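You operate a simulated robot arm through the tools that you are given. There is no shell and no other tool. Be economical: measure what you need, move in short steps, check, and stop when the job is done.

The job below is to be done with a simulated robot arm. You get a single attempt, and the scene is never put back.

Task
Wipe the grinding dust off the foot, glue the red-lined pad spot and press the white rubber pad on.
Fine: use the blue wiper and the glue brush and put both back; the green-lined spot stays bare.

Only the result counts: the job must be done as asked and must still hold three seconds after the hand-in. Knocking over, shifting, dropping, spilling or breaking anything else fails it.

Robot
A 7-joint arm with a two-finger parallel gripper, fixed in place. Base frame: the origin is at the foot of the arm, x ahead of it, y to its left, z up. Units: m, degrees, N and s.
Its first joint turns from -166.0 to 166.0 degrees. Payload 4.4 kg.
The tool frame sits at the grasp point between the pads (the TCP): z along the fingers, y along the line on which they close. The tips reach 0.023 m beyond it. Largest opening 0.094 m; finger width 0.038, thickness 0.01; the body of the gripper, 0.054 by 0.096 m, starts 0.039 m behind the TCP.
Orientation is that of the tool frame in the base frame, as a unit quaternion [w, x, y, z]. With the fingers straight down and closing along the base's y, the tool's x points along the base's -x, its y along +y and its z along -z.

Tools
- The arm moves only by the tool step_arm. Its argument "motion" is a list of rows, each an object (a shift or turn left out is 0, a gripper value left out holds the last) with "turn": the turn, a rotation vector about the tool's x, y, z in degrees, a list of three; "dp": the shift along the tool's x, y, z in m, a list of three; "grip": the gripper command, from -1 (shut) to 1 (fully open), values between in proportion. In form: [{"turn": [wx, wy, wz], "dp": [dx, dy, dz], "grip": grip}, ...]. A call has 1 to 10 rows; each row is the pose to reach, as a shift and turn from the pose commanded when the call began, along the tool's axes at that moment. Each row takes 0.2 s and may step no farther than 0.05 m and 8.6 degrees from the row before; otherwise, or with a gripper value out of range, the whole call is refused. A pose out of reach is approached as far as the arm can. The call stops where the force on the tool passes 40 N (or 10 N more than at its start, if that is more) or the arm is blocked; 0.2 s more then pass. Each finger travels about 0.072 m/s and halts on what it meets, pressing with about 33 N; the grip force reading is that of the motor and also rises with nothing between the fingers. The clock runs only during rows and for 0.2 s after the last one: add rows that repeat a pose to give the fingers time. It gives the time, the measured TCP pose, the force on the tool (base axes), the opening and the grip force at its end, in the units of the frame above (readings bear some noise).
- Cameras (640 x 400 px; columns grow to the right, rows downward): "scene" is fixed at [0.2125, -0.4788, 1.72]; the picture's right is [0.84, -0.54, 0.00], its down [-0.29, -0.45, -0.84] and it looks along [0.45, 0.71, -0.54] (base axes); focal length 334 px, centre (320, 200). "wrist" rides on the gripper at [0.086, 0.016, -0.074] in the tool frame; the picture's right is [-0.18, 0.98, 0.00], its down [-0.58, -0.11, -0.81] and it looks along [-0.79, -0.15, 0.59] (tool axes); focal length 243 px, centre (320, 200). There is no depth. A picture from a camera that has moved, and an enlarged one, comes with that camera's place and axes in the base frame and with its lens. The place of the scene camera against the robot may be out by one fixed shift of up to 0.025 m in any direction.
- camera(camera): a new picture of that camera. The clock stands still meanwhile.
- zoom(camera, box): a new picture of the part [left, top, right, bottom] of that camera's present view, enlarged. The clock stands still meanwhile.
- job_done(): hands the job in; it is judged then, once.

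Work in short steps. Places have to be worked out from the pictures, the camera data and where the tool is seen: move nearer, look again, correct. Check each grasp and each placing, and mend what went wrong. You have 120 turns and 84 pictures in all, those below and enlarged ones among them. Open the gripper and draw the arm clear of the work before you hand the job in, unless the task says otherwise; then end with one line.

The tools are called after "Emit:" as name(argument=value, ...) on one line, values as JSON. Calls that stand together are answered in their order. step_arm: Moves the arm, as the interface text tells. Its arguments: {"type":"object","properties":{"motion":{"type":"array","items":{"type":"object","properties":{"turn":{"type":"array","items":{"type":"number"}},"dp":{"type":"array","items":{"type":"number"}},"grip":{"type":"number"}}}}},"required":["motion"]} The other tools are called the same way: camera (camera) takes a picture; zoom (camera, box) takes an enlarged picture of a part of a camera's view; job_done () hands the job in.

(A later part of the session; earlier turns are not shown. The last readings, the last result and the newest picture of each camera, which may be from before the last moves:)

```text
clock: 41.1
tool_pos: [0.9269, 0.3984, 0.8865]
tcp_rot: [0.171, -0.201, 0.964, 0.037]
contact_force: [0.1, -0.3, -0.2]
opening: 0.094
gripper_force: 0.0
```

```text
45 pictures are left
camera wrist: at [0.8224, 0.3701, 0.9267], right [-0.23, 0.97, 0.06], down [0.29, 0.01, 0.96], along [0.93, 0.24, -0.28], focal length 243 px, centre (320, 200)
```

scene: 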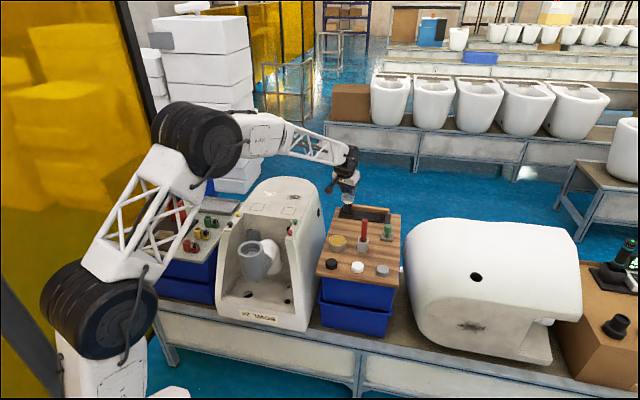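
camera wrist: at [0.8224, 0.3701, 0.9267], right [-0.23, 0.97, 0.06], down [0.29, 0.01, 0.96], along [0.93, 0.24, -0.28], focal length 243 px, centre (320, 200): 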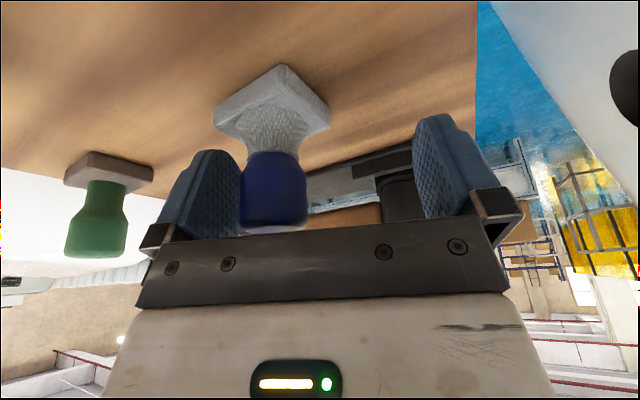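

The force is relieved. The wiper sits about 2.4 cm toward -tangential and slightly outward of its original spot, so I centre the open gripper on it and re-grasp, to put it back exactly.

Emit:
step_arm(motion=[{"dp": [-0.004, -0.012, 0.0005]}, {"dp": [-0.0078, -0.024, 0.0018]}, {"dp": [-0.0078, -0.024, 0.0018]}])

Emit:
camera(camera="wrist")

Emit:
zoom(camera="scene", box=[310, 180, 390, 230])

```text
clock: 41.9
tool_pos: [0.9445, 0.3802, 0.8892]
tcp_rot: [0.171, -0.2, 0.964, 0.036]
contact_force: [0.3, 0.3, -0.2]
opening: 0.0941
gripper_force: 0.1
```

```text
44 pictures are left
camera wrist: at [0.8398, 0.3525, 0.9292], right [-0.23, 0.97, 0.07], down [0.29, 0.01, 0.96], along [0.93, 0.24, -0.28], focal length 243 px, centre (320, 200)
```

wrist: 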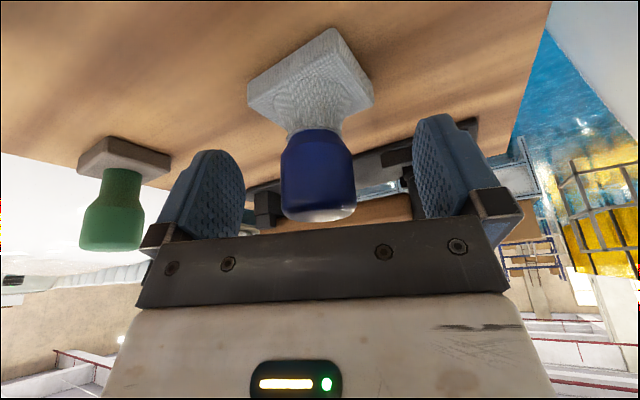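

```text
8.00 times, centred on (350, 205) of scene
camera zoom: at [0.2125, -0.4788, 1.72], right [0.84, -0.54, 0.0], down [-0.29, -0.45, -0.84], along [0.45, 0.71, -0.54], focal length 2669 px, centre (80, 160)
```

zoom: 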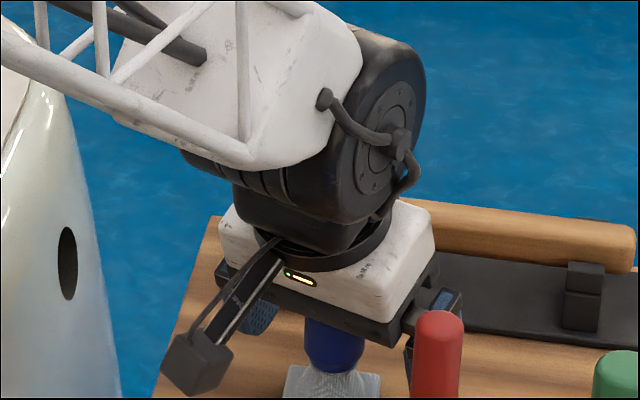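

The wiper is nearly centred. I nudge inward, close on the knob, lift a few millimetres and move it back by the measured offset.

Emit:
step_arm(motion=[{"dp": [0.0056, -0.003, -0.002]}, {"dp": [0.0056, -0.003, -0.002]}, {"dp": [0.0056, -0.003, -0.002], "grip": -1}, {"dp": [0.0056, -0.003, -0.002], "grip": -1}, {"dp": [0.0056, -0.003, -0.002], "grip": -1}, {"dp": [0.0056, -0.003, -0.002], "grip": -1}])

Emit:
step_arm(motion=[{"dp": [-0.0021, 0, -0.0056]}, {"dp": [-0.0034, 0, -0.0094]}, {"dp": [-0.0006, 0.013, -0.0104]}, {"dp": [-0.0006, 0.026, -0.0104]}, {"dp": [-0.0006, 0.026, -0.0104]}])

Emit:
camera(camera="wrist")

```text
clock: 43.3
tool_pos: [0.9402, 0.3737, 0.8895]
tcp_rot: [0.172, -0.201, 0.964, 0.037]
contact_force: [-0.8, -1.1, 1.9]
opening: 0.031
gripper_force: 32.9
```

```text
clock: 44.5
tool_pos: [0.9267, 0.396, 0.8999]
tcp_rot: [0.173, -0.201, 0.964, 0.037]
contact_force: [0.4, -0.8, -1.5]
opening: 0.0308
gripper_force: 33.5
```

```text
42 pictures are left
camera wrist: at [0.8222, 0.3697, 0.9389], right [-0.23, 0.97, 0.06], down [0.29, 0.01, 0.96], along [0.93, 0.24, -0.28], focal length 243 px, centre (320, 200)
```

wrist: 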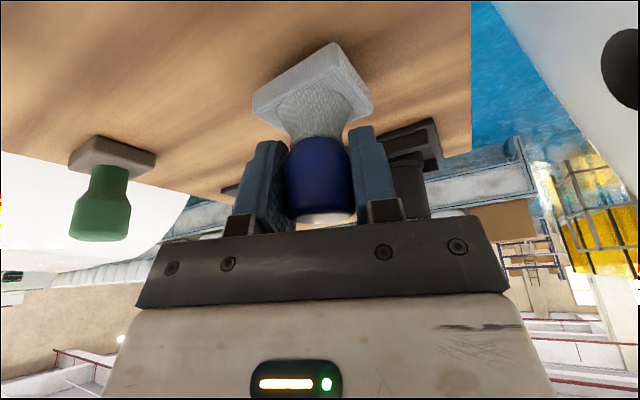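

The view matches the original grasp almost exactly. I lower about 10 mm to the board and release gently in stages.

Emit:
step_arm(motion=[{"dp": [0.0017, 0.001, 0.0047]}, {"dp": [0.0034, 0.001, 0.0094]}, {"dp": [0.0036, 0.001, 0.01]}, {"dp": [0.0036, 0.001, 0.01]}])

```text
clock: 45.5
tool_pos: [0.9269, 0.3986, 0.8905]
tcp_rot: [0.172, -0.199, 0.964, 0.036]
contact_force: [1.8, 1.1, 6.1]
opening: 0.0311
gripper_force: 33.1
```

Emit:
step_arm(motion=[{"grip": 0.0}, {"grip": 0.3}, {"grip": 1}, {"grip": 1}, {"grip": 1}])

Emit:
camera(camera="wrist")

```text
clock: 46.7
tool_pos: [0.927, 0.3973, 0.8892]
tcp_rot: [0.173, -0.2, 0.964, 0.037]
contact_force: [0.5, 0.3, 0.3]
opening: 0.0942
gripper_force: 0.1
```

```text
41 pictures are left
camera wrist: at [0.8219, 0.3705, 0.9285], right [-0.23, 0.97, 0.06], down [0.29, 0.01, 0.96], along [0.93, 0.24, -0.28], focal length 243 px, centre (320, 200)
```

wrist: 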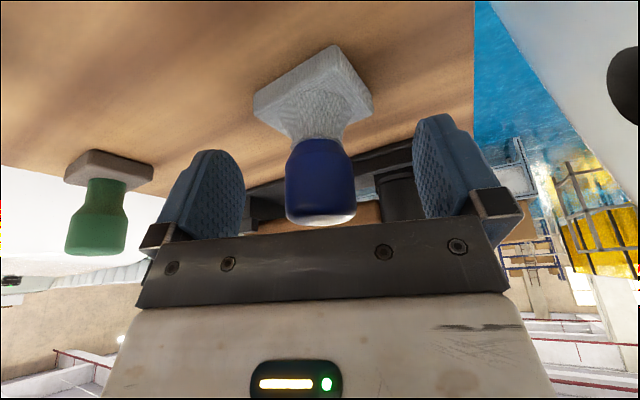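

The wiper is back in place, upright. I rise clear of it and return the tool to vertical.

Emit:
step_arm(motion=[{"dp": [-0.0137, 0, -0.0376]}, {"dp": [-0.0291, 0, -0.08]}, {"dp": [-0.0445, 0, -0.122]}, {"dp": [-0.06, 0, -0.165]}])

Emit:
step_arm(motion=[{"dp": [0.02, -0.03, 0], "turn": [0, 5, 0]}, {"dp": [0.05, -0.06, -0.0], "turn": [0, 10, 0]}, {"dp": [0.08, -0.09, -0.0], "turn": [0, 15, 0]}, {"dp": [0.11, -0.12, 0.01], "turn": [0, 20, 0]}, {"dp": [0.11, -0.12, 0.01], "turn": [0, 20, 0]}])

Emit:
camera(camera="wrist")

```text
clock: 47.7
tool_pos: [0.9275, 0.3961, 1.0642]
tcp_rot: [0.171, -0.2, 0.964, 0.037]
contact_force: [0.1, 0.2, -1.0]
opening: 0.0941
gripper_force: 0.1
```

```text
clock: 48.9
tool_pos: [0.883, 0.2488, 1.0175]
tcp_rot: [0.002, -0.204, 0.979, 0.001]
contact_force: [0.3, -1.1, -0.5]
opening: 0.0939
gripper_force: 0.0
```

```text
40 pictures are left
camera wrist: at [0.797, 0.2289, 1.091], right [-0.22, 0.97, 0.0], down [0.57, 0.13, 0.81], along [0.79, 0.18, -0.59], focal length 243 px, centre (320, 200)
```

wrist: 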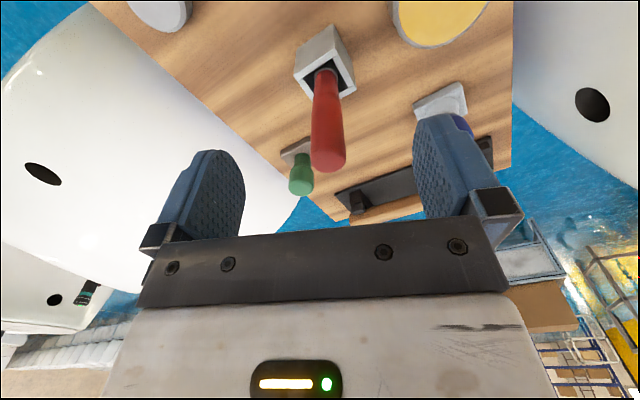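

The brush handle lines up at (0.899,0.257) and is centred between the fingers. I move over it and descend to z≈0.955.

Emit:
step_arm(motion=[{"dp": [-0.018, 0.001, 0]}, {"dp": [-0.018, 0.001, 0.03]}, {"dp": [-0.018, 0.001, 0.06]}, {"dp": [-0.018, 0.001, 0.06]}])

Emit:
camera(camera="wrist")

Emit:
zoom(camera="scene", box=[320, 190, 400, 270])

```text
clock: 49.9
tool_pos: [0.8993, 0.2579, 0.9559]
tcp_rot: [0.002, -0.204, 0.979, 0.001]
contact_force: [-0.1, 0.6, -0.3]
opening: 0.0941
gripper_force: 0.1
```

```text
39 pictures are left
camera wrist: at [0.813, 0.2383, 1.0298], right [-0.22, 0.97, 0.0], down [0.57, 0.13, 0.81], along [0.79, 0.18, -0.59], focal length 243 px, centre (320, 200)
```

wrist: 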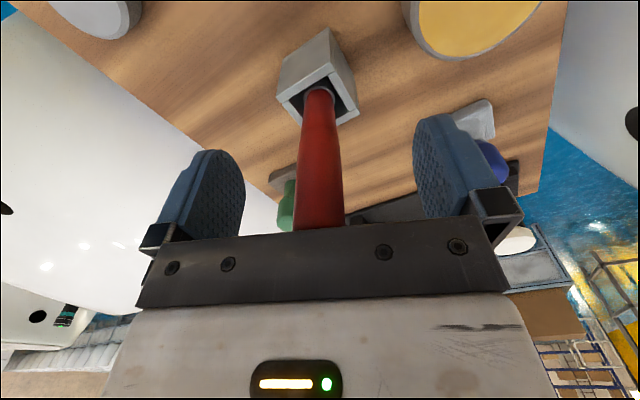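

```text
5.00 times, centred on (360, 230) of scene
camera zoom: at [0.2125, -0.4788, 1.72], right [0.84, -0.54, 0.0], down [-0.29, -0.45, -0.84], along [0.45, 0.71, -0.54], focal length 1668 px, centre (120, 50)
```

zoom: 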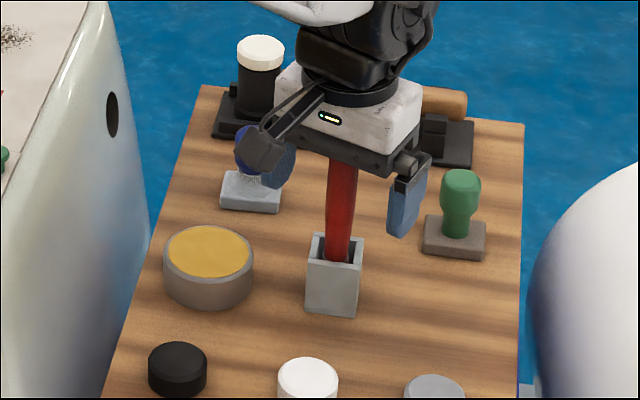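

The handle is about 4 mm off centre, so I shift and close.

Emit:
step_arm(motion=[{"dp": [0, -0.004, 0]}, {"dp": [0, -0.004, 0], "grip": -1}, {"dp": [0, -0.004, 0], "grip": -1}, {"dp": [0, -0.004, 0], "grip": -1}, {"dp": [0, -0.004, 0], "grip": -1}, {"dp": [0, -0.004, 0], "grip": -1}])

Emit:
step_arm(motion=[{"dp": [0, 0, -0.02]}, {"dp": [0, 0, -0.05]}, {"dp": [0, 0, -0.08]}, {"dp": [0, 0, -0.11]}, {"dp": [0, 0, -0.11]}])

Emit:
camera(camera="wrist")

Emit:
zoom(camera="scene", box=[310, 170, 410, 270])

```text
clock: 51.3
tool_pos: [0.902, 0.2531, 0.9562]
tcp_rot: [0.003, -0.203, 0.979, 0.001]
contact_force: [-6.2, 5.6, -0.6]
opening: 0.021
gripper_force: 33.7
```

```text
clock: 52.5
tool_pos: [0.9019, 0.2518, 1.0688]
tcp_rot: [0.003, -0.203, 0.979, 0.001]
contact_force: [-0.8, -0.1, -0.7]
opening: 0.0213
gripper_force: 32.1
```

```text
37 pictures are left
camera wrist: at [0.815, 0.2324, 1.1422], right [-0.22, 0.97, 0.0], down [0.57, 0.13, 0.81], along [0.79, 0.18, -0.59], focal length 243 px, centre (320, 200)
```

wrist: 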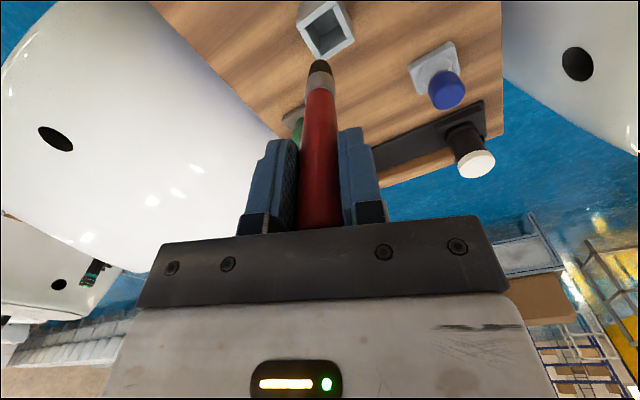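

```text
4.00 times, centred on (360, 220) of scene
camera zoom: at [0.2125, -0.4788, 1.72], right [0.84, -0.54, 0.0], down [-0.29, -0.45, -0.84], along [0.45, 0.71, -0.54], focal length 1334 px, centre (160, 120)
```

zoom: 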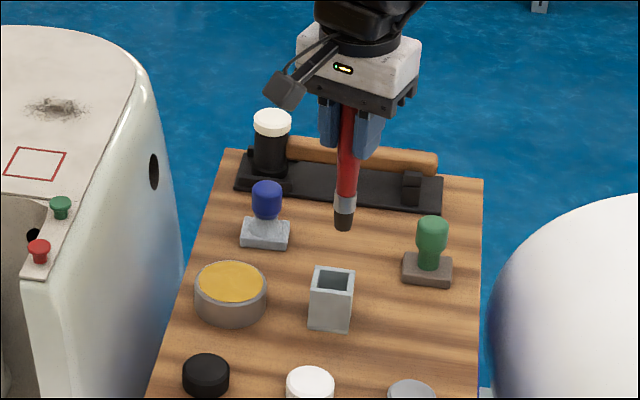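

The brush is out and upright; its tip is about 0.112 m below the TCP. I move it over the glue pot at (0.827,0.332).

Emit:
step_arm(motion=[{"dp": [0.0123, 0.0344, 0]}, {"dp": [0.0246, 0.0689, 0]}, {"dp": [0.0369, 0.1033, 0]}, {"dp": [0.0369, 0.1033, 0.03]}, {"dp": [0.0369, 0.1033, 0.03]}])

Emit:
camera(camera="wrist")

Emit:
zoom(camera="scene", box=[310, 190, 390, 270])

```text
clock: 53.7
tool_pos: [0.8246, 0.3323, 1.0349]
tcp_rot: [0.003, -0.204, 0.979, 0.001]
contact_force: [0.3, -0.1, -0.6]
opening: 0.0211
gripper_force: 33.2
```

```text
35 pictures are left
camera wrist: at [0.7384, 0.3118, 1.1083], right [-0.22, 0.97, 0.0], down [0.57, 0.13, 0.81], along [0.79, 0.18, -0.59], focal length 243 px, centre (320, 200)
```

wrist: 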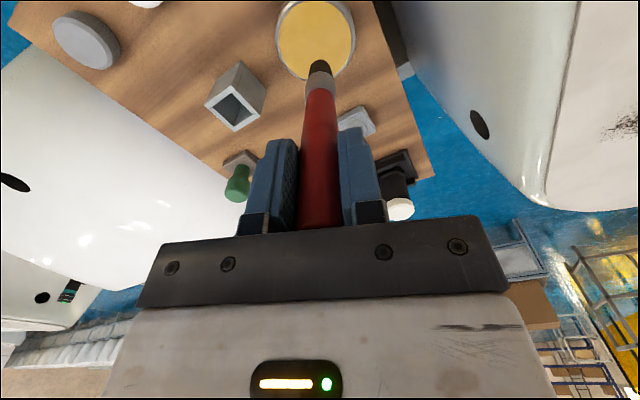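

```text
5.00 times, centred on (350, 230) of scene
camera zoom: at [0.2125, -0.4788, 1.72], right [0.84, -0.54, 0.0], down [-0.29, -0.45, -0.84], along [0.45, 0.71, -0.54], focal length 1668 px, centre (170, 50)
```

zoom: 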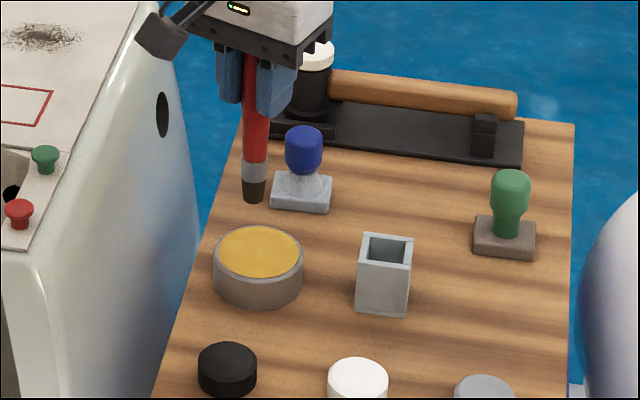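

Well aligned with the pot centre. I lower the tip into the glue.

Emit:
step_arm(motion=[{"dp": [0, 0, 0.03]}, {"dp": [0, 0, 0.05]}, {"dp": [0, 0, 0.06]}, {"dp": [0, 0, 0.06]}])

Emit:
zoom(camera="scene", box=[320, 200, 370, 260])

```text
clock: 54.7
tool_pos: [0.8254, 0.3325, 0.9809]
tcp_rot: [0.004, -0.205, 0.979, 0.002]
contact_force: [-0.7, -1.2, 25.8]
opening: 0.021
gripper_force: 32.7
```

```text
6.67 times, centred on (345, 230) of scene
camera zoom: at [0.2125, -0.4788, 1.72], right [0.84, -0.54, 0.0], down [-0.29, -0.45, -0.84], along [0.45, 0.71, -0.54], focal length 2224 px, centre (153, 0)
```

zoom: 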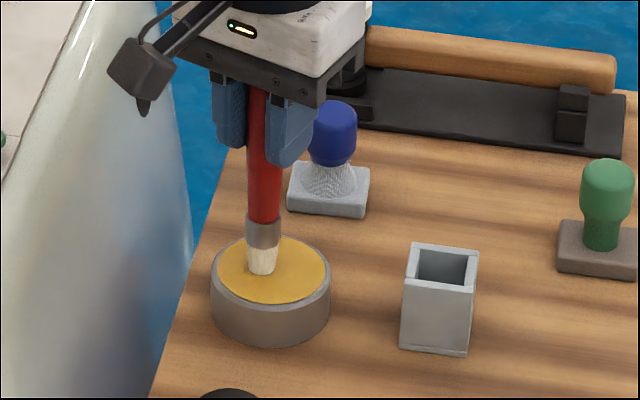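

The bristles are loaded (now pale with glue). I raise the brush and carry it over the red-lined spot.

Emit:
step_arm(motion=[{"dp": [0, 0, -0.04]}, {"dp": [0, 0, -0.085]}, {"dp": [0, 0, -0.125]}, {"dp": [0.0029, 0.0432, -0.125]}, {"dp": [0.0057, 0.0865, -0.125]}, {"dp": [0.0086, 0.1297, -0.125]}, {"dp": [0.0114, 0.173, -0.125]}, {"dp": [0.0143, 0.2162, -0.125]}, {"dp": [0.0143, 0.2162, -0.125]}])

Emit:
camera(camera="wrist")

Emit:
zoom(camera="scene", box=[240, 160, 340, 222])

```text
clock: 56.7
tool_pos: [0.7249, 0.5267, 1.102]
tcp_rot: [0.002, -0.203, 0.979, 0.002]
contact_force: [0.2, 1.0, -0.2]
opening: 0.0211
gripper_force: 33.3
```

```text
32 pictures are left
camera wrist: at [0.6394, 0.506, 1.1757], right [-0.22, 0.97, 0.0], down [0.57, 0.13, 0.81], along [0.79, 0.18, -0.59], focal length 243 px, centre (320, 200)
```

wrist: 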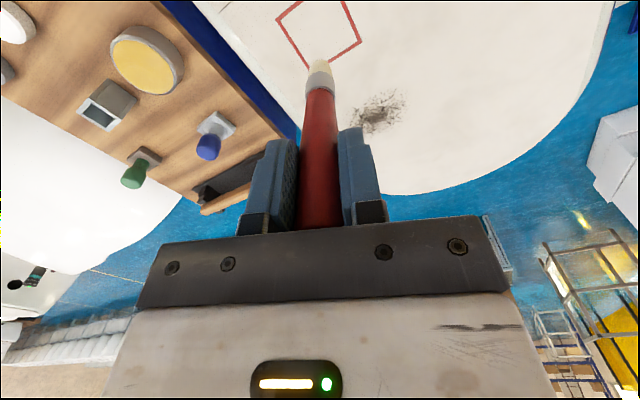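

```text
6.40 times, centred on (290, 191) of scene
camera zoom: at [0.2125, -0.4788, 1.72], right [0.84, -0.54, 0.0], down [-0.29, -0.45, -0.84], along [0.45, 0.71, -0.54], focal length 2135 px, centre (512, 258)
```

zoom: 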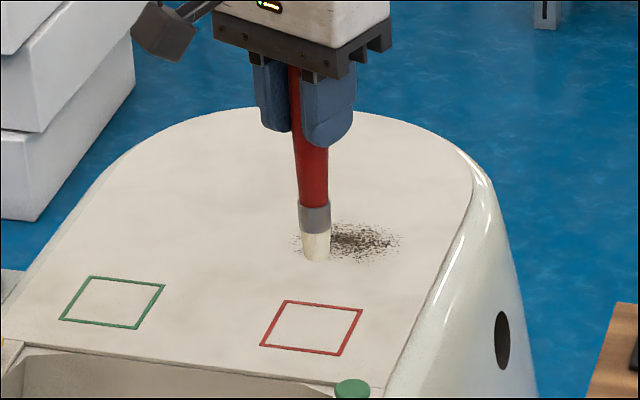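

The tip is above the red square centre. I descend to just above contact.

Emit:
step_arm(motion=[{"dp": [0.002, 0, 0.03]}, {"dp": [0.002, 0, 0.046]}, {"dp": [0.002, 0, 0.05]}])

Emit:
zoom(camera="scene", box=[270, 190, 310, 220])

Emit:
zoom(camera="wrist", box=[230, 0, 410, 112])

```text
clock: 57.5
tool_pos: [0.723, 0.5241, 1.0514]
tcp_rot: [0.002, -0.204, 0.979, 0.001]
contact_force: [1.4, 0.2, -0.3]
opening: 0.0211
gripper_force: 33.5
```

```text
13.33 times, centred on (290, 205) of scene
camera zoom: at [0.2125, -0.4788, 1.72], right [0.84, -0.54, 0.0], down [-0.29, -0.45, -0.84], along [0.45, 0.71, -0.54], focal length 4448 px, centre (720, 133)
```

zoom: 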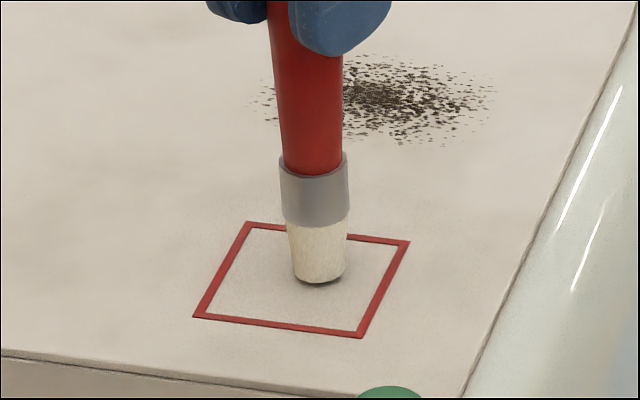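

```text
3.56 times, centred on (320, 56) of wrist
camera zoom: at [0.6374, 0.5038, 1.126], right [-0.22, 0.97, 0.0], down [0.57, 0.13, 0.81], along [0.79, 0.18, -0.59], focal length 863 px, centre (320, 712)
```

zoom: 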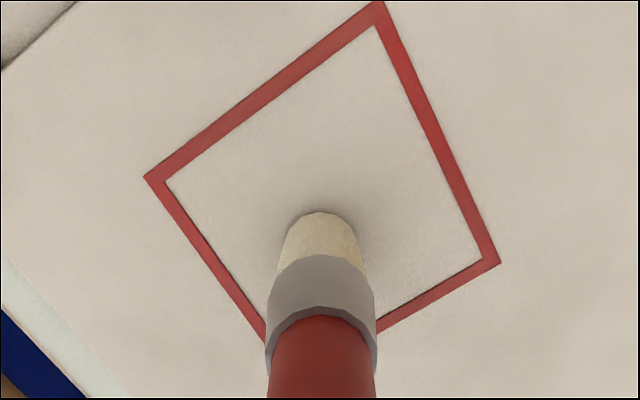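

The tip is inside the red square, near its centre. I touch down gently.

Emit:
step_arm(motion=[{"dp": [0.001, 0, 0.002]}, {"dp": [0.001, 0, 0.004]}, {"dp": [0.001, 0, 0.004]}])

```text
clock: 58.3
tool_pos: [0.7231, 0.5224, 1.05]
tcp_rot: [0.003, -0.203, 0.979, 0.003]
contact_force: [-2.7, -0.5, 20.9]
opening: 0.0209
gripper_force: 32.9
```

In contact at 21 N. I ease 1 mm and brush in a small pattern well inside the red lines.

Emit:
step_arm(motion=[{"dp": [0, 0.007, -0.001]}, {"dp": [0, 0.012, -0.001]}, {"dp": [0, 0, -0.001]}, {"dp": [0, -0.012, -0.001]}, {"dp": [0.006, -0.006, -0.0005]}, {"dp": [0.012, 0, -0.0005]}, {"dp": [0.006, 0.006, -0.0005]}, {"dp": [-0.006, 0.006, -0.001]}, {"dp": [-0.01, 0, -0.001]}, {"dp": [0, 0, -0.001]}])

Emit:
step_arm(motion=[{"dp": [0, 0, -0.03]}, {"dp": [0, 0, -0.06]}, {"dp": [0, 0, -0.06]}])

Emit:
zoom(camera="scene", box=[270, 190, 310, 220])

Emit:
camera(camera="wrist")

```text
clock: 60.5
tool_pos: [0.724, 0.5249, 1.0489]
tcp_rot: [0.002, -0.204, 0.979, 0.0]
contact_force: [-0.7, -0.1, 0.3]
opening: 0.021
gripper_force: 33.2
```

```text
clock: 61.3
tool_pos: [0.7253, 0.5244, 1.109]
tcp_rot: [0.003, -0.205, 0.979, 0.002]
contact_force: [1.0, 0.2, 0.8]
opening: 0.021
gripper_force: 33.1
```

```text
13.33 times, centred on (290, 205) of scene
camera zoom: at [0.2125, -0.4788, 1.72], right [0.84, -0.54, 0.0], down [-0.29, -0.45, -0.84], along [0.45, 0.71, -0.54], focal length 4448 px, centre (720, 133)
```

zoom: 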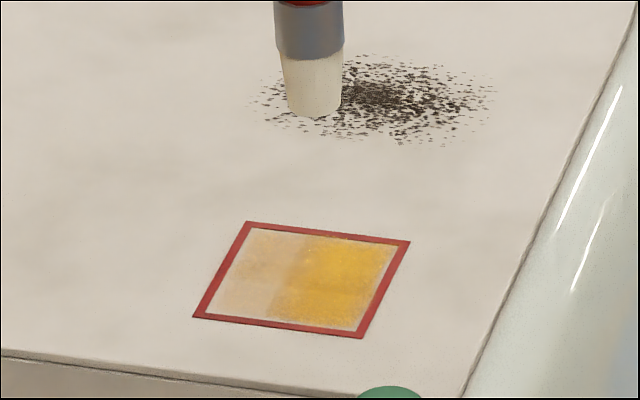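

```text
27 pictures are left
camera wrist: at [0.638, 0.5045, 1.1825], right [-0.22, 0.97, 0.0], down [0.57, 0.13, 0.81], along [0.79, 0.18, -0.59], focal length 243 px, centre (320, 200)
```

wrist: 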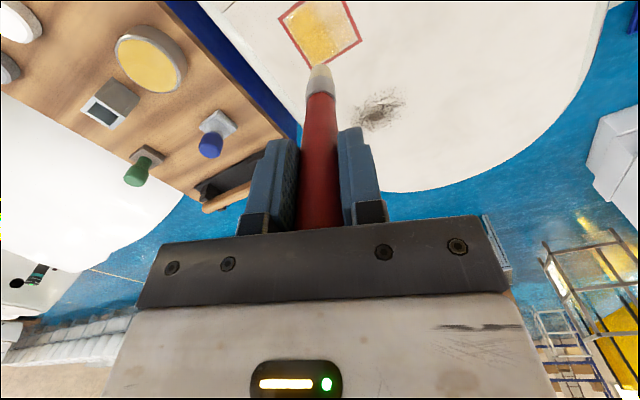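

Coverage works cell-wise: the right half is coated and the left half only thinly. I brush the left half too.

Emit:
step_arm(motion=[{"dp": [0.0089, 0.0132, 0.03]}, {"dp": [0.0089, 0.0132, 0.058]}, {"dp": [0.0089, 0.0132, 0.0618]}, {"dp": [0.014, 0.01, 0.0622]}, {"dp": [0.0188, 0.0065, 0.0628]}, {"dp": [0.0089, 0.0132, 0.062]}, {"dp": [0, 0.0195, 0.0615]}, {"dp": [0.0089, 0.0132, 0.062]}, {"dp": [0.0188, 0.0065, 0.0628]}, {"dp": [0.0089, 0.0132, 0.062]}])

Emit:
step_arm(motion=[{"dp": [0, 0, -0.03]}, {"dp": [0, 0, -0.06]}, {"dp": [0, 0, -0.06]}])

Emit:
zoom(camera="scene", box=[270, 190, 310, 220])

```text
clock: 63.5
tool_pos: [0.7093, 0.5307, 1.0467]
tcp_rot: [0.002, -0.204, 0.979, 0.001]
contact_force: [-3.0, -5.3, 14.9]
opening: 0.0212
gripper_force: 33.1
```

```text
clock: 64.3
tool_pos: [0.7106, 0.5296, 1.1036]
tcp_rot: [0.001, -0.204, 0.979, 0.001]
contact_force: [-0.2, 0.0, -0.6]
opening: 0.0208
gripper_force: 33.3
```

```text
13.33 times, centred on (290, 205) of scene
camera zoom: at [0.2125, -0.4788, 1.72], right [0.84, -0.54, 0.0], down [-0.29, -0.45, -0.84], along [0.45, 0.71, -0.54], focal length 4448 px, centre (720, 133)
```

zoom: 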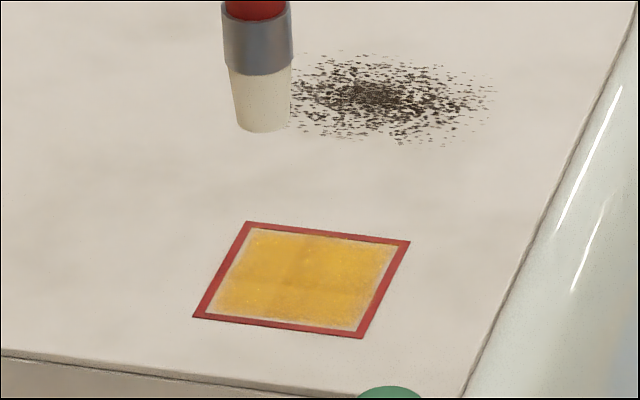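

The spot is fully coated. I carry the brush back above its holder.

Emit:
step_arm(motion=[{"dp": [-0.0081, -0.0413, 0]}, {"dp": [-0.0162, -0.0826, 0]}, {"dp": [-0.0243, -0.1239, 0]}, {"dp": [-0.0325, -0.1653, 0]}, {"dp": [-0.0406, -0.2066, 0]}, {"dp": [-0.0487, -0.2479, 0]}, {"dp": [-0.0568, -0.2892, 0]}, {"dp": [-0.0649, -0.3305, 0.01]}, {"dp": [-0.0649, -0.3305, 0.03]}, {"dp": [-0.0649, -0.3305, 0.03]}])

Emit:
zoom(camera="wrist", box=[220, 0, 420, 125])

Emit:
zoom(camera="scene", box=[330, 200, 400, 260])

```text
clock: 66.5
tool_pos: [0.8999, 0.2533, 1.0773]
tcp_rot: [0.002, -0.203, 0.979, 0.001]
contact_force: [-0.7, -0.8, 0.3]
opening: 0.0212
gripper_force: 32.6
```

```text
3.20 times, centred on (320, 62) of wrist
camera zoom: at [0.8134, 0.2335, 1.1504], right [-0.22, 0.97, 0.0], down [0.57, 0.13, 0.81], along [0.79, 0.18, -0.59], focal length 776 px, centre (320, 640)
```

zoom: 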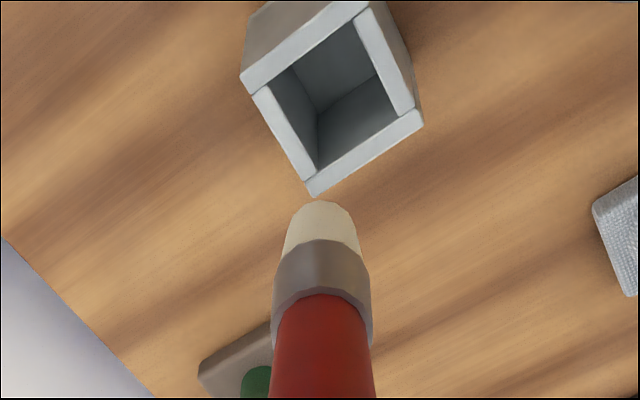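

```text
6.67 times, centred on (365, 230) of scene
camera zoom: at [0.2125, -0.4788, 1.72], right [0.84, -0.54, 0.0], down [-0.29, -0.45, -0.84], along [0.45, 0.71, -0.54], focal length 2224 px, centre (20, 0)
```

zoom: 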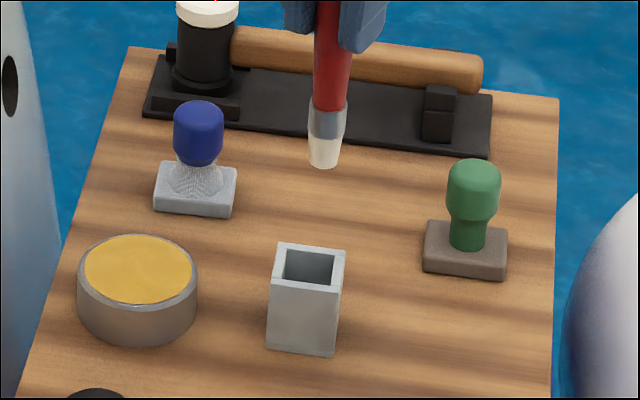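

The holder opening is at about (0.900,0.2565). I correct 2–3 mm and descend to just above the rim to check.

Emit:
step_arm(motion=[{"dp": [-0.001, 0.0025, 0.03]}, {"dp": [-0.001, 0.0025, 0.055]}, {"dp": [-0.001, 0.0025, 0.065]}, {"dp": [-0.001, 0.0025, 0.065]}])

Emit:
zoom(camera="wrist", box=[220, 0, 420, 125])

Emit:
zoom(camera="scene", box=[345, 220, 385, 260])

```text
clock: 67.5
tool_pos: [0.9021, 0.2571, 1.0115]
tcp_rot: [0.002, -0.204, 0.979, 0.001]
contact_force: [-0.4, -0.2, -0.1]
opening: 0.0211
gripper_force: 33.3
```

```text
3.20 times, centred on (320, 62) of wrist
camera zoom: at [0.8147, 0.2377, 1.0847], right [-0.22, 0.97, 0.0], down [0.57, 0.13, 0.81], along [0.79, 0.18, -0.59], focal length 776 px, centre (320, 640)
```

zoom: 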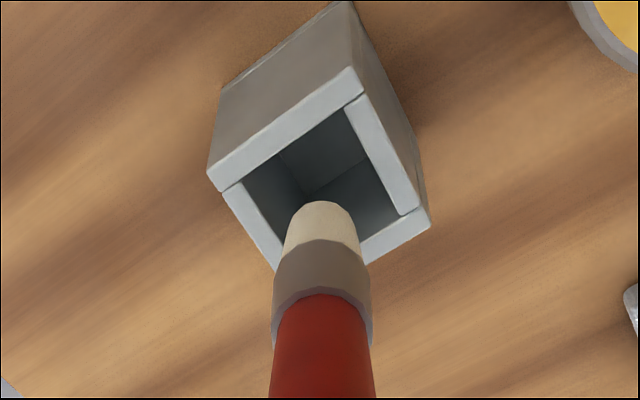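

```text
10.00 times, centred on (365, 240) of scene
camera zoom: at [0.2125, -0.4788, 1.72], right [0.84, -0.54, 0.0], down [-0.29, -0.45, -0.84], along [0.45, 0.71, -0.54], focal length 3336 px, centre (-130, -200)
```

zoom: 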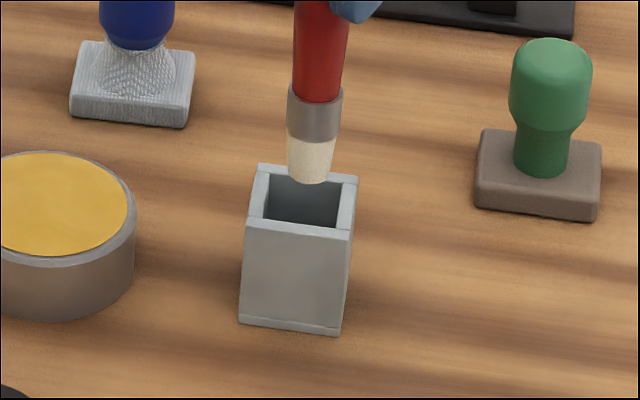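

Alignment is good within about 2 mm. I make a tiny correction and insert.

Emit:
step_arm(motion=[{"dp": [0.001, 0.001, 0.01]}, {"dp": [0.001, 0.001, 0.02]}, {"dp": [0.001, 0.001, 0.03]}, {"dp": [0.001, 0.001, 0.04]}, {"dp": [0.001, 0.001, 0.048]}, {"dp": [0.001, 0.001, 0.053]}, {"dp": [0.001, 0.001, 0.053]}])

Emit:
zoom(camera="scene", box=[330, 200, 390, 260])

```text
clock: 69.1
tool_pos: [0.9013, 0.259, 0.9588]
tcp_rot: [0.002, -0.204, 0.979, 0.002]
contact_force: [-0.4, 0.0, -0.5]
opening: 0.0213
gripper_force: 32.7
```

```text
6.67 times, centred on (360, 230) of scene
camera zoom: at [0.2125, -0.4788, 1.72], right [0.84, -0.54, 0.0], down [-0.29, -0.45, -0.84], along [0.45, 0.71, -0.54], focal length 2224 px, centre (53, 0)
```

zoom: 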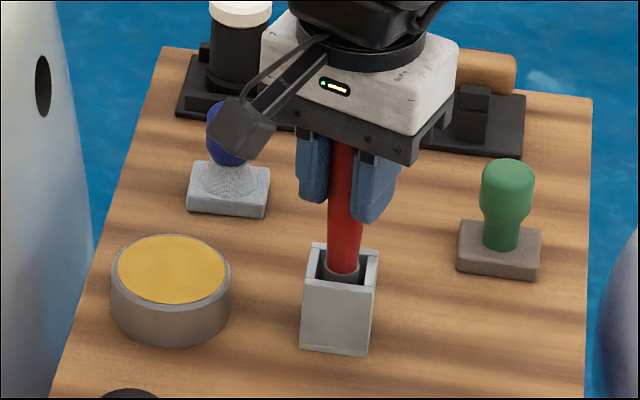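

Inserted with no force. I lower to light contact with the holder floor.

Emit:
step_arm(motion=[{"dp": [0, 0, 0.002]}, {"dp": [0, 0, 0.004]}, {"dp": [0, 0, 0.006]}])

```text
clock: 69.9
tool_pos: [0.8998, 0.2583, 0.953]
tcp_rot: [0.002, -0.204, 0.979, 0.002]
contact_force: [-1.9, -1.1, 8.4]
opening: 0.021
gripper_force: 33.3
```

The brush is seated. I open and rise straight up.

Emit:
step_arm(motion=[{"dp": [0, 0, -0.001], "grip": -0.4}, {"dp": [0, 0, -0.001], "grip": 0.2}, {"dp": [0, 0, -0.001], "grip": 1}, {"dp": [0, 0, -0.001], "grip": 1}, {"dp": [0, 0, -0.001], "grip": 1}])

Emit:
step_arm(motion=[{"dp": [0, 0, -0.03]}, {"dp": [0, 0, -0.06]}, {"dp": [0, 0, -0.1]}, {"dp": [0.03, -0.02, -0.12]}])

Emit:
zoom(camera="scene", box=[310, 180, 410, 280])

Emit:
camera(camera="wrist")

```text
clock: 71.1
tool_pos: [0.9007, 0.2585, 0.9525]
tcp_rot: [0.003, -0.204, 0.979, 0.002]
contact_force: [0.1, 0.3, 0.4]
opening: 0.0941
gripper_force: 0.1
```

```text
clock: 72.1
tool_pos: [0.8787, 0.229, 1.0732]
tcp_rot: [0.001, -0.203, 0.979, 0.001]
contact_force: [-1.2, -0.8, -0.8]
opening: 0.094
gripper_force: 0.1
```

```text
4.00 times, centred on (360, 230) of scene
camera zoom: at [0.2125, -0.4788, 1.72], right [0.84, -0.54, 0.0], down [-0.29, -0.45, -0.84], along [0.45, 0.71, -0.54], focal length 1334 px, centre (160, 80)
```

zoom: 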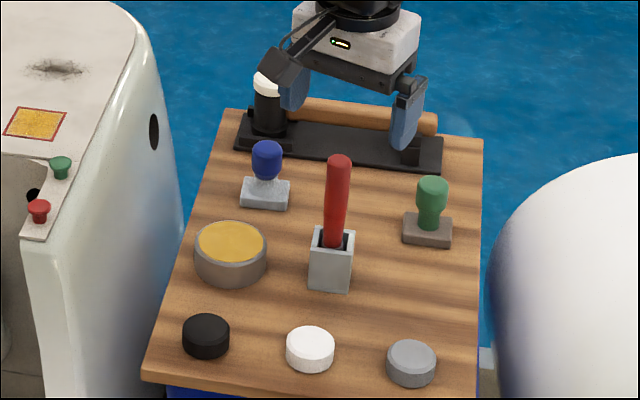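

```text
19 pictures are left
camera wrist: at [0.7921, 0.2085, 1.1471], right [-0.22, 0.97, 0.0], down [0.57, 0.13, 0.81], along [0.79, 0.18, -0.59], focal length 243 px, centre (320, 200)
```

wrist: 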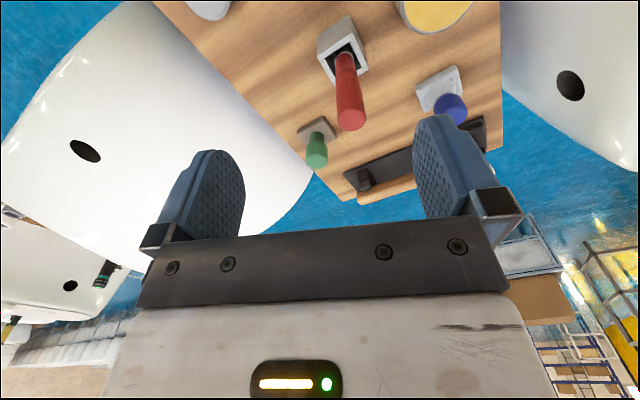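

Wiper and brush are both back neatly. I move above the white pad with the gripper partly closed (about 7 cm), because other pads are near.

Emit:
step_arm(motion=[{"dp": [0.038, -0.008, 0], "grip": 0.5}, {"dp": [0.0755, -0.0162, 0], "grip": 0.5}, {"dp": [0.0755, -0.0162, 0.02], "grip": 0.5}, {"dp": [0.0755, -0.0162, 0.02], "grip": 0.5}])

Emit:
camera(camera="wrist")

```text
clock: 73.1
tool_pos: [0.8146, 0.1826, 1.0518]
tcp_rot: [0.003, -0.204, 0.979, 0.002]
contact_force: [0.1, 0.7, -1.1]
opening: 0.0705
gripper_force: 0.1
```

```text
18 pictures are left
camera wrist: at [0.729, 0.1633, 1.1251], right [-0.22, 0.97, 0.0], down [0.57, 0.13, 0.81], along [0.79, 0.18, -0.59], focal length 243 px, centre (320, 200)
```

wrist: 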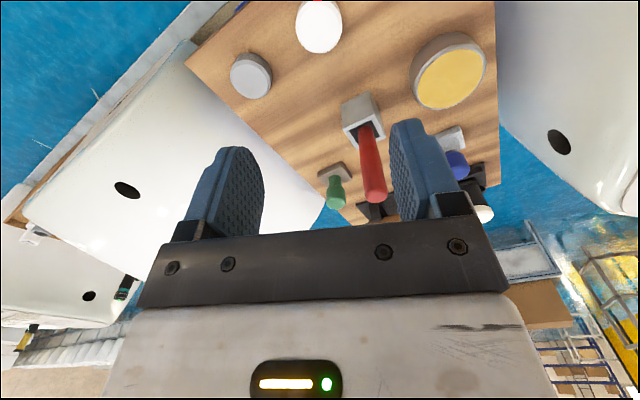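

Pad at (0.818,0.183), aligned. I descend around it.

Emit:
step_arm(motion=[{"dp": [-0.003, 0, 0.045]}, {"dp": [-0.003, 0, 0.09]}, {"dp": [-0.003, 0, 0.135]}, {"dp": [-0.003, 0, 0.165]}, {"dp": [-0.003, 0, 0.18]}, {"dp": [-0.003, 0, 0.1845]}, {"dp": [-0.003, 0, 0.1845]}])

Emit:
zoom(camera="scene", box=[330, 220, 400, 280])

```text
clock: 74.7
tool_pos: [0.8182, 0.1848, 0.8683]
tcp_rot: [0.002, -0.204, 0.979, 0.001]
contact_force: [-0.4, -0.1, -0.4]
opening: 0.0706
gripper_force: 0.0
```

```text
6.67 times, centred on (365, 250) of scene
camera zoom: at [0.2125, -0.4788, 1.72], right [0.84, -0.54, 0.0], down [-0.29, -0.45, -0.84], along [0.45, 0.71, -0.54], focal length 2224 px, centre (20, -133)
```

zoom: 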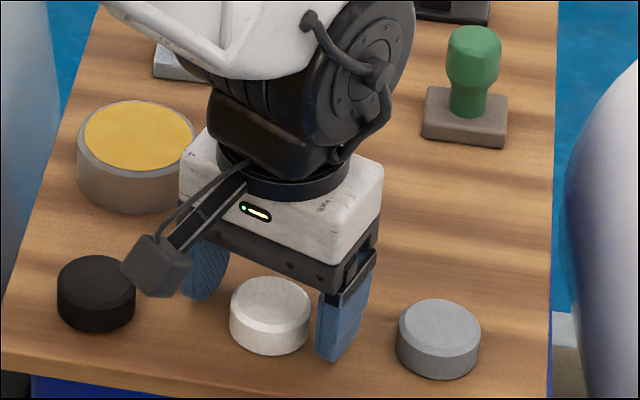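

The pad sits between the fingertips, so I close on it.

Emit:
step_arm(motion=[{"grip": -1, "dp": [0, 0, 0.001]}, {"grip": -1, "dp": [0, 0, 0.001]}, {"grip": -1, "dp": [0, 0, 0.001]}, {"grip": -1, "dp": [0, 0, 0.001]}])

Emit:
step_arm(motion=[{"dp": [0, 0, -0.02]}, {"dp": [0, 0, -0.06]}, {"dp": [0, 0, -0.1]}, {"dp": [0, 0, -0.14]}, {"dp": [0, 0, -0.18]}, {"dp": [0, 0, -0.18]}])

Emit:
zoom(camera="scene", box=[310, 160, 410, 280])

```text
clock: 75.7
tool_pos: [0.8192, 0.1839, 0.8689]
tcp_rot: [0.002, -0.205, 0.979, 0.001]
contact_force: [-0.5, 1.7, 3.4]
opening: 0.0419
gripper_force: 33.0
```

```text
clock: 77.1
tool_pos: [0.8198, 0.187, 1.0467]
tcp_rot: [0.002, -0.204, 0.979, 0.001]
contact_force: [-0.4, 0.2, -1.1]
opening: 0.0418
gripper_force: 33.5
```

```text
3.33 times, centred on (360, 220) of scene
camera zoom: at [0.2125, -0.4788, 1.72], right [0.84, -0.54, 0.0], down [-0.29, -0.45, -0.84], along [0.45, 0.71, -0.54], focal length 1112 px, centre (187, 133)
```

zoom: 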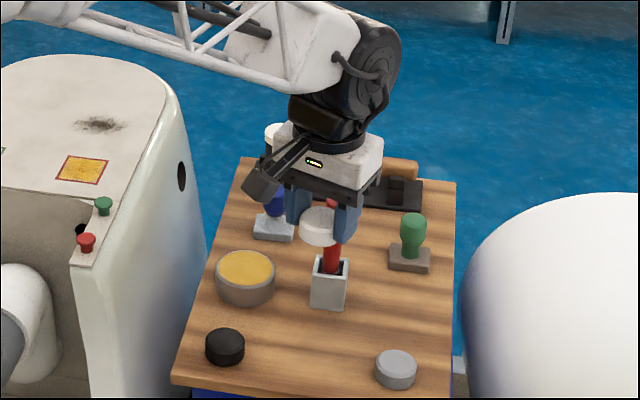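

The pad is gripped (0.042 m) and level. I carry it over the glued spot.

Emit:
step_arm(motion=[{"dp": [0, 0, -0.02]}, {"dp": [-0.0055, 0.0439, -0.03]}, {"dp": [-0.011, 0.0877, -0.03]}, {"dp": [-0.0164, 0.1316, -0.03]}, {"dp": [-0.0219, 0.1754, -0.03]}, {"dp": [-0.0274, 0.2193, -0.03]}, {"dp": [-0.0329, 0.2631, -0.03]}, {"dp": [-0.0383, 0.307, -0.03]}, {"dp": [-0.0438, 0.3508, -0.03]}, {"dp": [-0.0438, 0.3508, -0.03]}])

Emit:
step_arm(motion=[{"dp": [0, 0, 0.03]}, {"dp": [0, 0, 0.06]}, {"dp": [0, 0, 0.06]}])

Emit:
camera(camera="wrist")

Emit:
zoom(camera="scene", box=[260, 170, 320, 220])

```text
clock: 79.3
tool_pos: [0.7211, 0.5221, 1.0781]
tcp_rot: [0.002, -0.203, 0.979, 0.002]
contact_force: [0.4, 0.2, -0.6]
opening: 0.0419
gripper_force: 33.3
```

```text
clock: 80.1
tool_pos: [0.7218, 0.522, 1.0171]
tcp_rot: [0.003, -0.204, 0.979, 0.001]
contact_force: [-0.1, -0.2, -0.4]
opening: 0.0419
gripper_force: 33.0
```

```text
15 pictures are left
camera wrist: at [0.6347, 0.5027, 1.0908], right [-0.22, 0.97, 0.0], down [0.57, 0.13, 0.81], along [0.79, 0.18, -0.59], focal length 243 px, centre (320, 200)
```

wrist: 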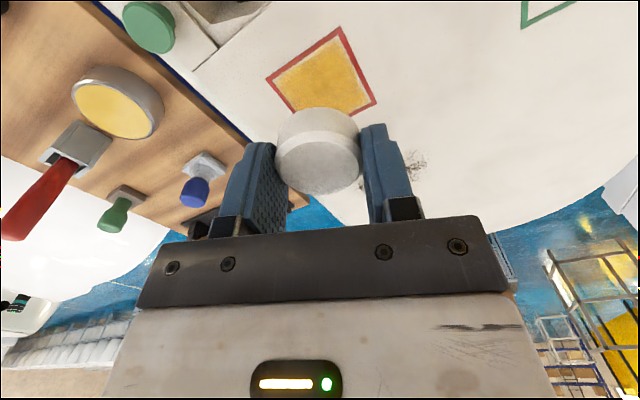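

```text
8.00 times, centred on (290, 195) of scene
camera zoom: at [0.2125, -0.4788, 1.72], right [0.84, -0.54, 0.0], down [-0.29, -0.45, -0.84], along [0.45, 0.71, -0.54], focal length 2669 px, centre (560, 240)
```

zoom: 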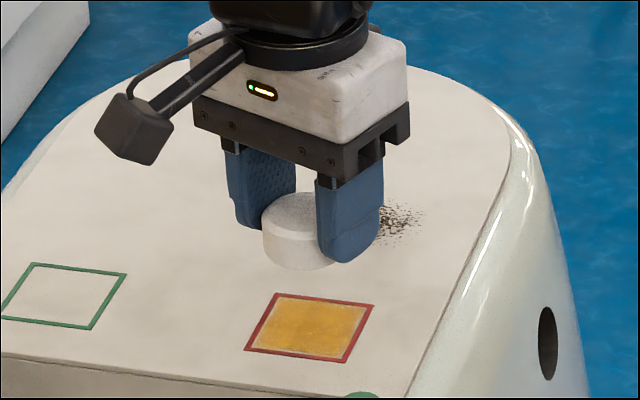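

Wrist view says the pad is centred. I lower to about 1 cm above the surface to verify from the scene camera.

Emit:
step_arm(motion=[{"dp": [0, 0, 0.025]}, {"dp": [0, 0, 0.042]}, {"dp": [0, 0, 0.045]}, {"dp": [0, 0, 0.045]}])

Emit:
zoom(camera="scene", box=[270, 185, 310, 225])

Emit:
zoom(camera="wrist", box=[220, 50, 420, 175])

```text
clock: 81.1
tool_pos: [0.7208, 0.5223, 0.974]
tcp_rot: [0.002, -0.204, 0.979, 0.002]
contact_force: [0.3, -0.4, -0.1]
opening: 0.042
gripper_force: 32.3
```

```text
10.00 times, centred on (290, 205) of scene
camera zoom: at [0.2125, -0.4788, 1.72], right [0.84, -0.54, 0.0], down [-0.29, -0.45, -0.84], along [0.45, 0.71, -0.54], focal length 3336 px, centre (620, 150)
```

zoom: 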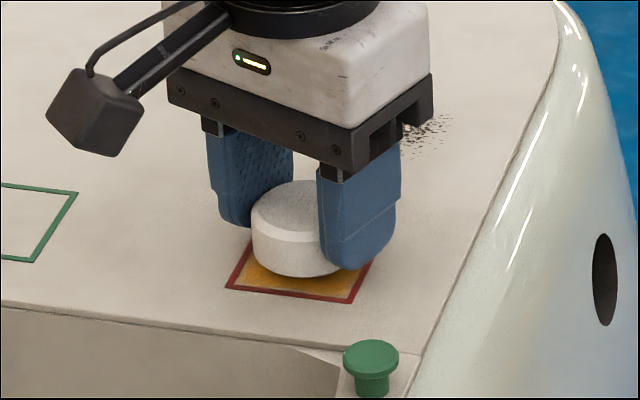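

```text
3.20 times, centred on (320, 112) of wrist
camera zoom: at [0.634, 0.5037, 1.0466], right [-0.22, 0.97, 0.0], down [0.57, 0.13, 0.81], along [0.79, 0.18, -0.59], focal length 776 px, centre (320, 480)
```

zoom: 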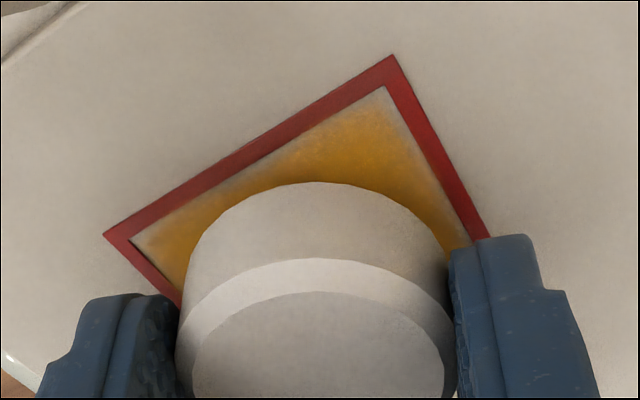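

Accounting for the hidden corner, both views agree that the pad is centred within about 1–2 mm. I press it down until firm contact.

Emit:
step_arm(motion=[{"dp": [0, 0, 0.003]}, {"dp": [0, 0, 0.006]}, {"dp": [0, 0, 0.008]}, {"dp": [0, 0, 0.009]}])

```text
clock: 82.1
tool_pos: [0.7202, 0.5231, 0.9672]
tcp_rot: [0.004, -0.203, 0.979, 0.002]
contact_force: [4.4, -2.6, 30.1]
opening: 0.0419
gripper_force: 32.9
```

Pressed at 30 N. I hold it there for a couple of seconds so the glue takes.

Emit:
step_arm(motion=[{"dp": [0, 0, 0]}, {"dp": [0, 0, 0]}, {"dp": [0, 0, 0]}, {"dp": [0, 0, 0]}, {"dp": [0, 0, 0]}, {"dp": [0, 0, 0]}, {"dp": [0, 0, 0]}, {"dp": [0, 0, 0]}, {"dp": [0, 0, 0]}, {"dp": [0, 0, 0]}])

Emit:
step_arm(motion=[{"dp": [0, 0, -0.001], "grip": 0.0}, {"dp": [0, 0, -0.001], "grip": 0.3}, {"dp": [0, 0, -0.001], "grip": 0.6}, {"dp": [0, 0, -0.001], "grip": 0.6}, {"dp": [0, 0, -0.03], "grip": 0.6}, {"dp": [0, 0, -0.07], "grip": 0.6}])

Emit:
zoom(camera="scene", box=[260, 170, 320, 220])

Emit:
camera(camera="wrist")

```text
clock: 82.6
tool_pos: [0.7209, 0.524, 0.9668]
tcp_rot: [0.006, -0.203, 0.979, 0.002]
contact_force: [-0.3, 0.9, 2.4]
opening: 0.0418
gripper_force: 33.0
stopped in row 2: the force on the tool passed its limit (the readings are from after the stop); the commanded pose is now the measured one
```

```text
clock: 84.0
tool_pos: [0.7212, 0.5238, 1.0367]
tcp_rot: [0.004, -0.204, 0.979, 0.002]
contact_force: [-0.2, 0.0, -1.0]
opening: 0.0754
gripper_force: 0.0
```

```text
8.00 times, centred on (290, 195) of scene
camera zoom: at [0.2125, -0.4788, 1.72], right [0.84, -0.54, 0.0], down [-0.29, -0.45, -0.84], along [0.45, 0.71, -0.54], focal length 2669 px, centre (560, 240)
```

zoom: 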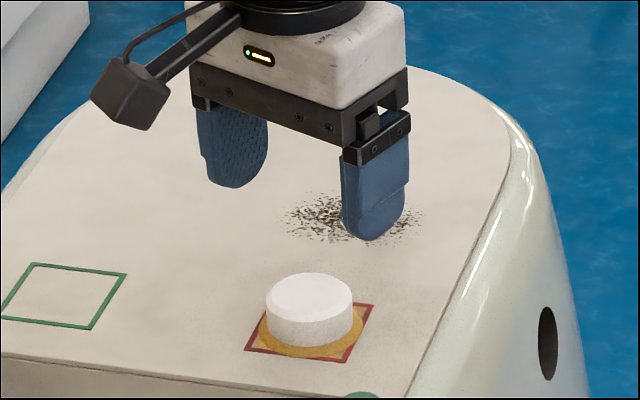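

```text
10 pictures are left
camera wrist: at [0.6348, 0.5036, 1.1089], right [-0.22, 0.97, 0.0], down [0.57, 0.13, 0.81], along [0.79, 0.18, -0.59], focal length 243 px, centre (320, 200)
```

wrist: 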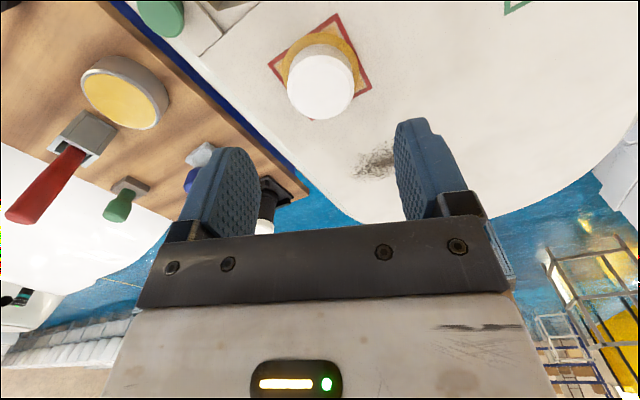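

The pad sits flat inside the red lines with glue squeezed out round it. I withdraw upward, open fully and do a final check.

Emit:
step_arm(motion=[{"dp": [0, 0, -0.045], "grip": 1}, {"dp": [0, 0, -0.09], "grip": 1}, {"dp": [0.03, 0, -0.13], "grip": 1}, {"dp": [0.06, -0.02, -0.17], "grip": 1}, {"dp": [0.1, -0.04, -0.19], "grip": 1}, {"dp": [0.14, -0.06, -0.2], "grip": 1}, {"dp": [0.18, -0.08, -0.2], "grip": 1}, {"dp": [0.18, -0.08, -0.2], "grip": 1}])

Emit:
zoom(camera="scene", box=[240, 170, 400, 280])

Emit:
zoom(camera="scene", box=[245, 170, 325, 220])

```text
refused: row 4 steps farther than a row can; nothing moved
```

```text
3.64 times, centred on (320, 225) of scene
camera zoom: at [0.2125, -0.4788, 1.72], right [0.84, -0.54, 0.0], down [-0.29, -0.45, -0.84], along [0.45, 0.71, -0.54], focal length 1213 px, centre (320, 109)
```

zoom: 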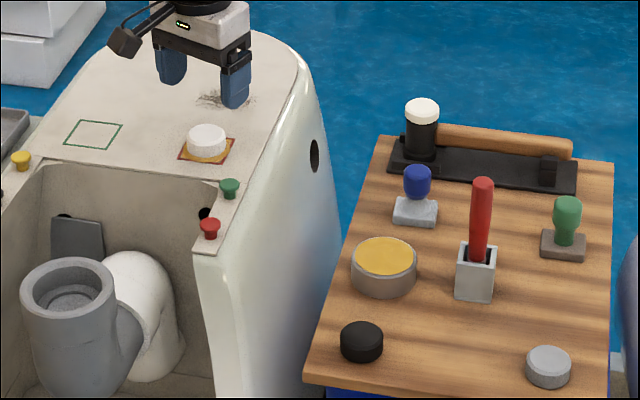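

```text
8.00 times, centred on (285, 195) of scene
camera zoom: at [0.2125, -0.4788, 1.72], right [0.84, -0.54, 0.0], down [-0.29, -0.45, -0.84], along [0.45, 0.71, -0.54], focal length 2669 px, centre (600, 240)
```

zoom: 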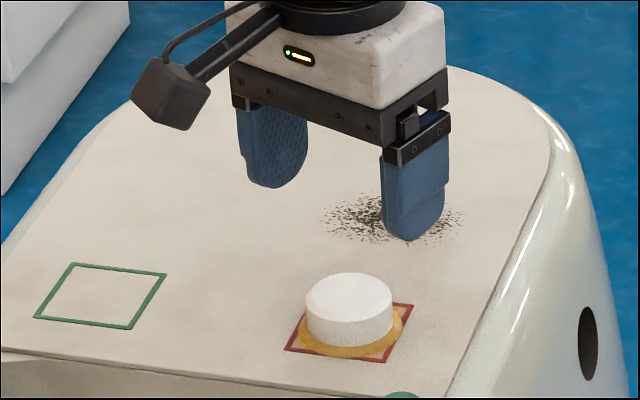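

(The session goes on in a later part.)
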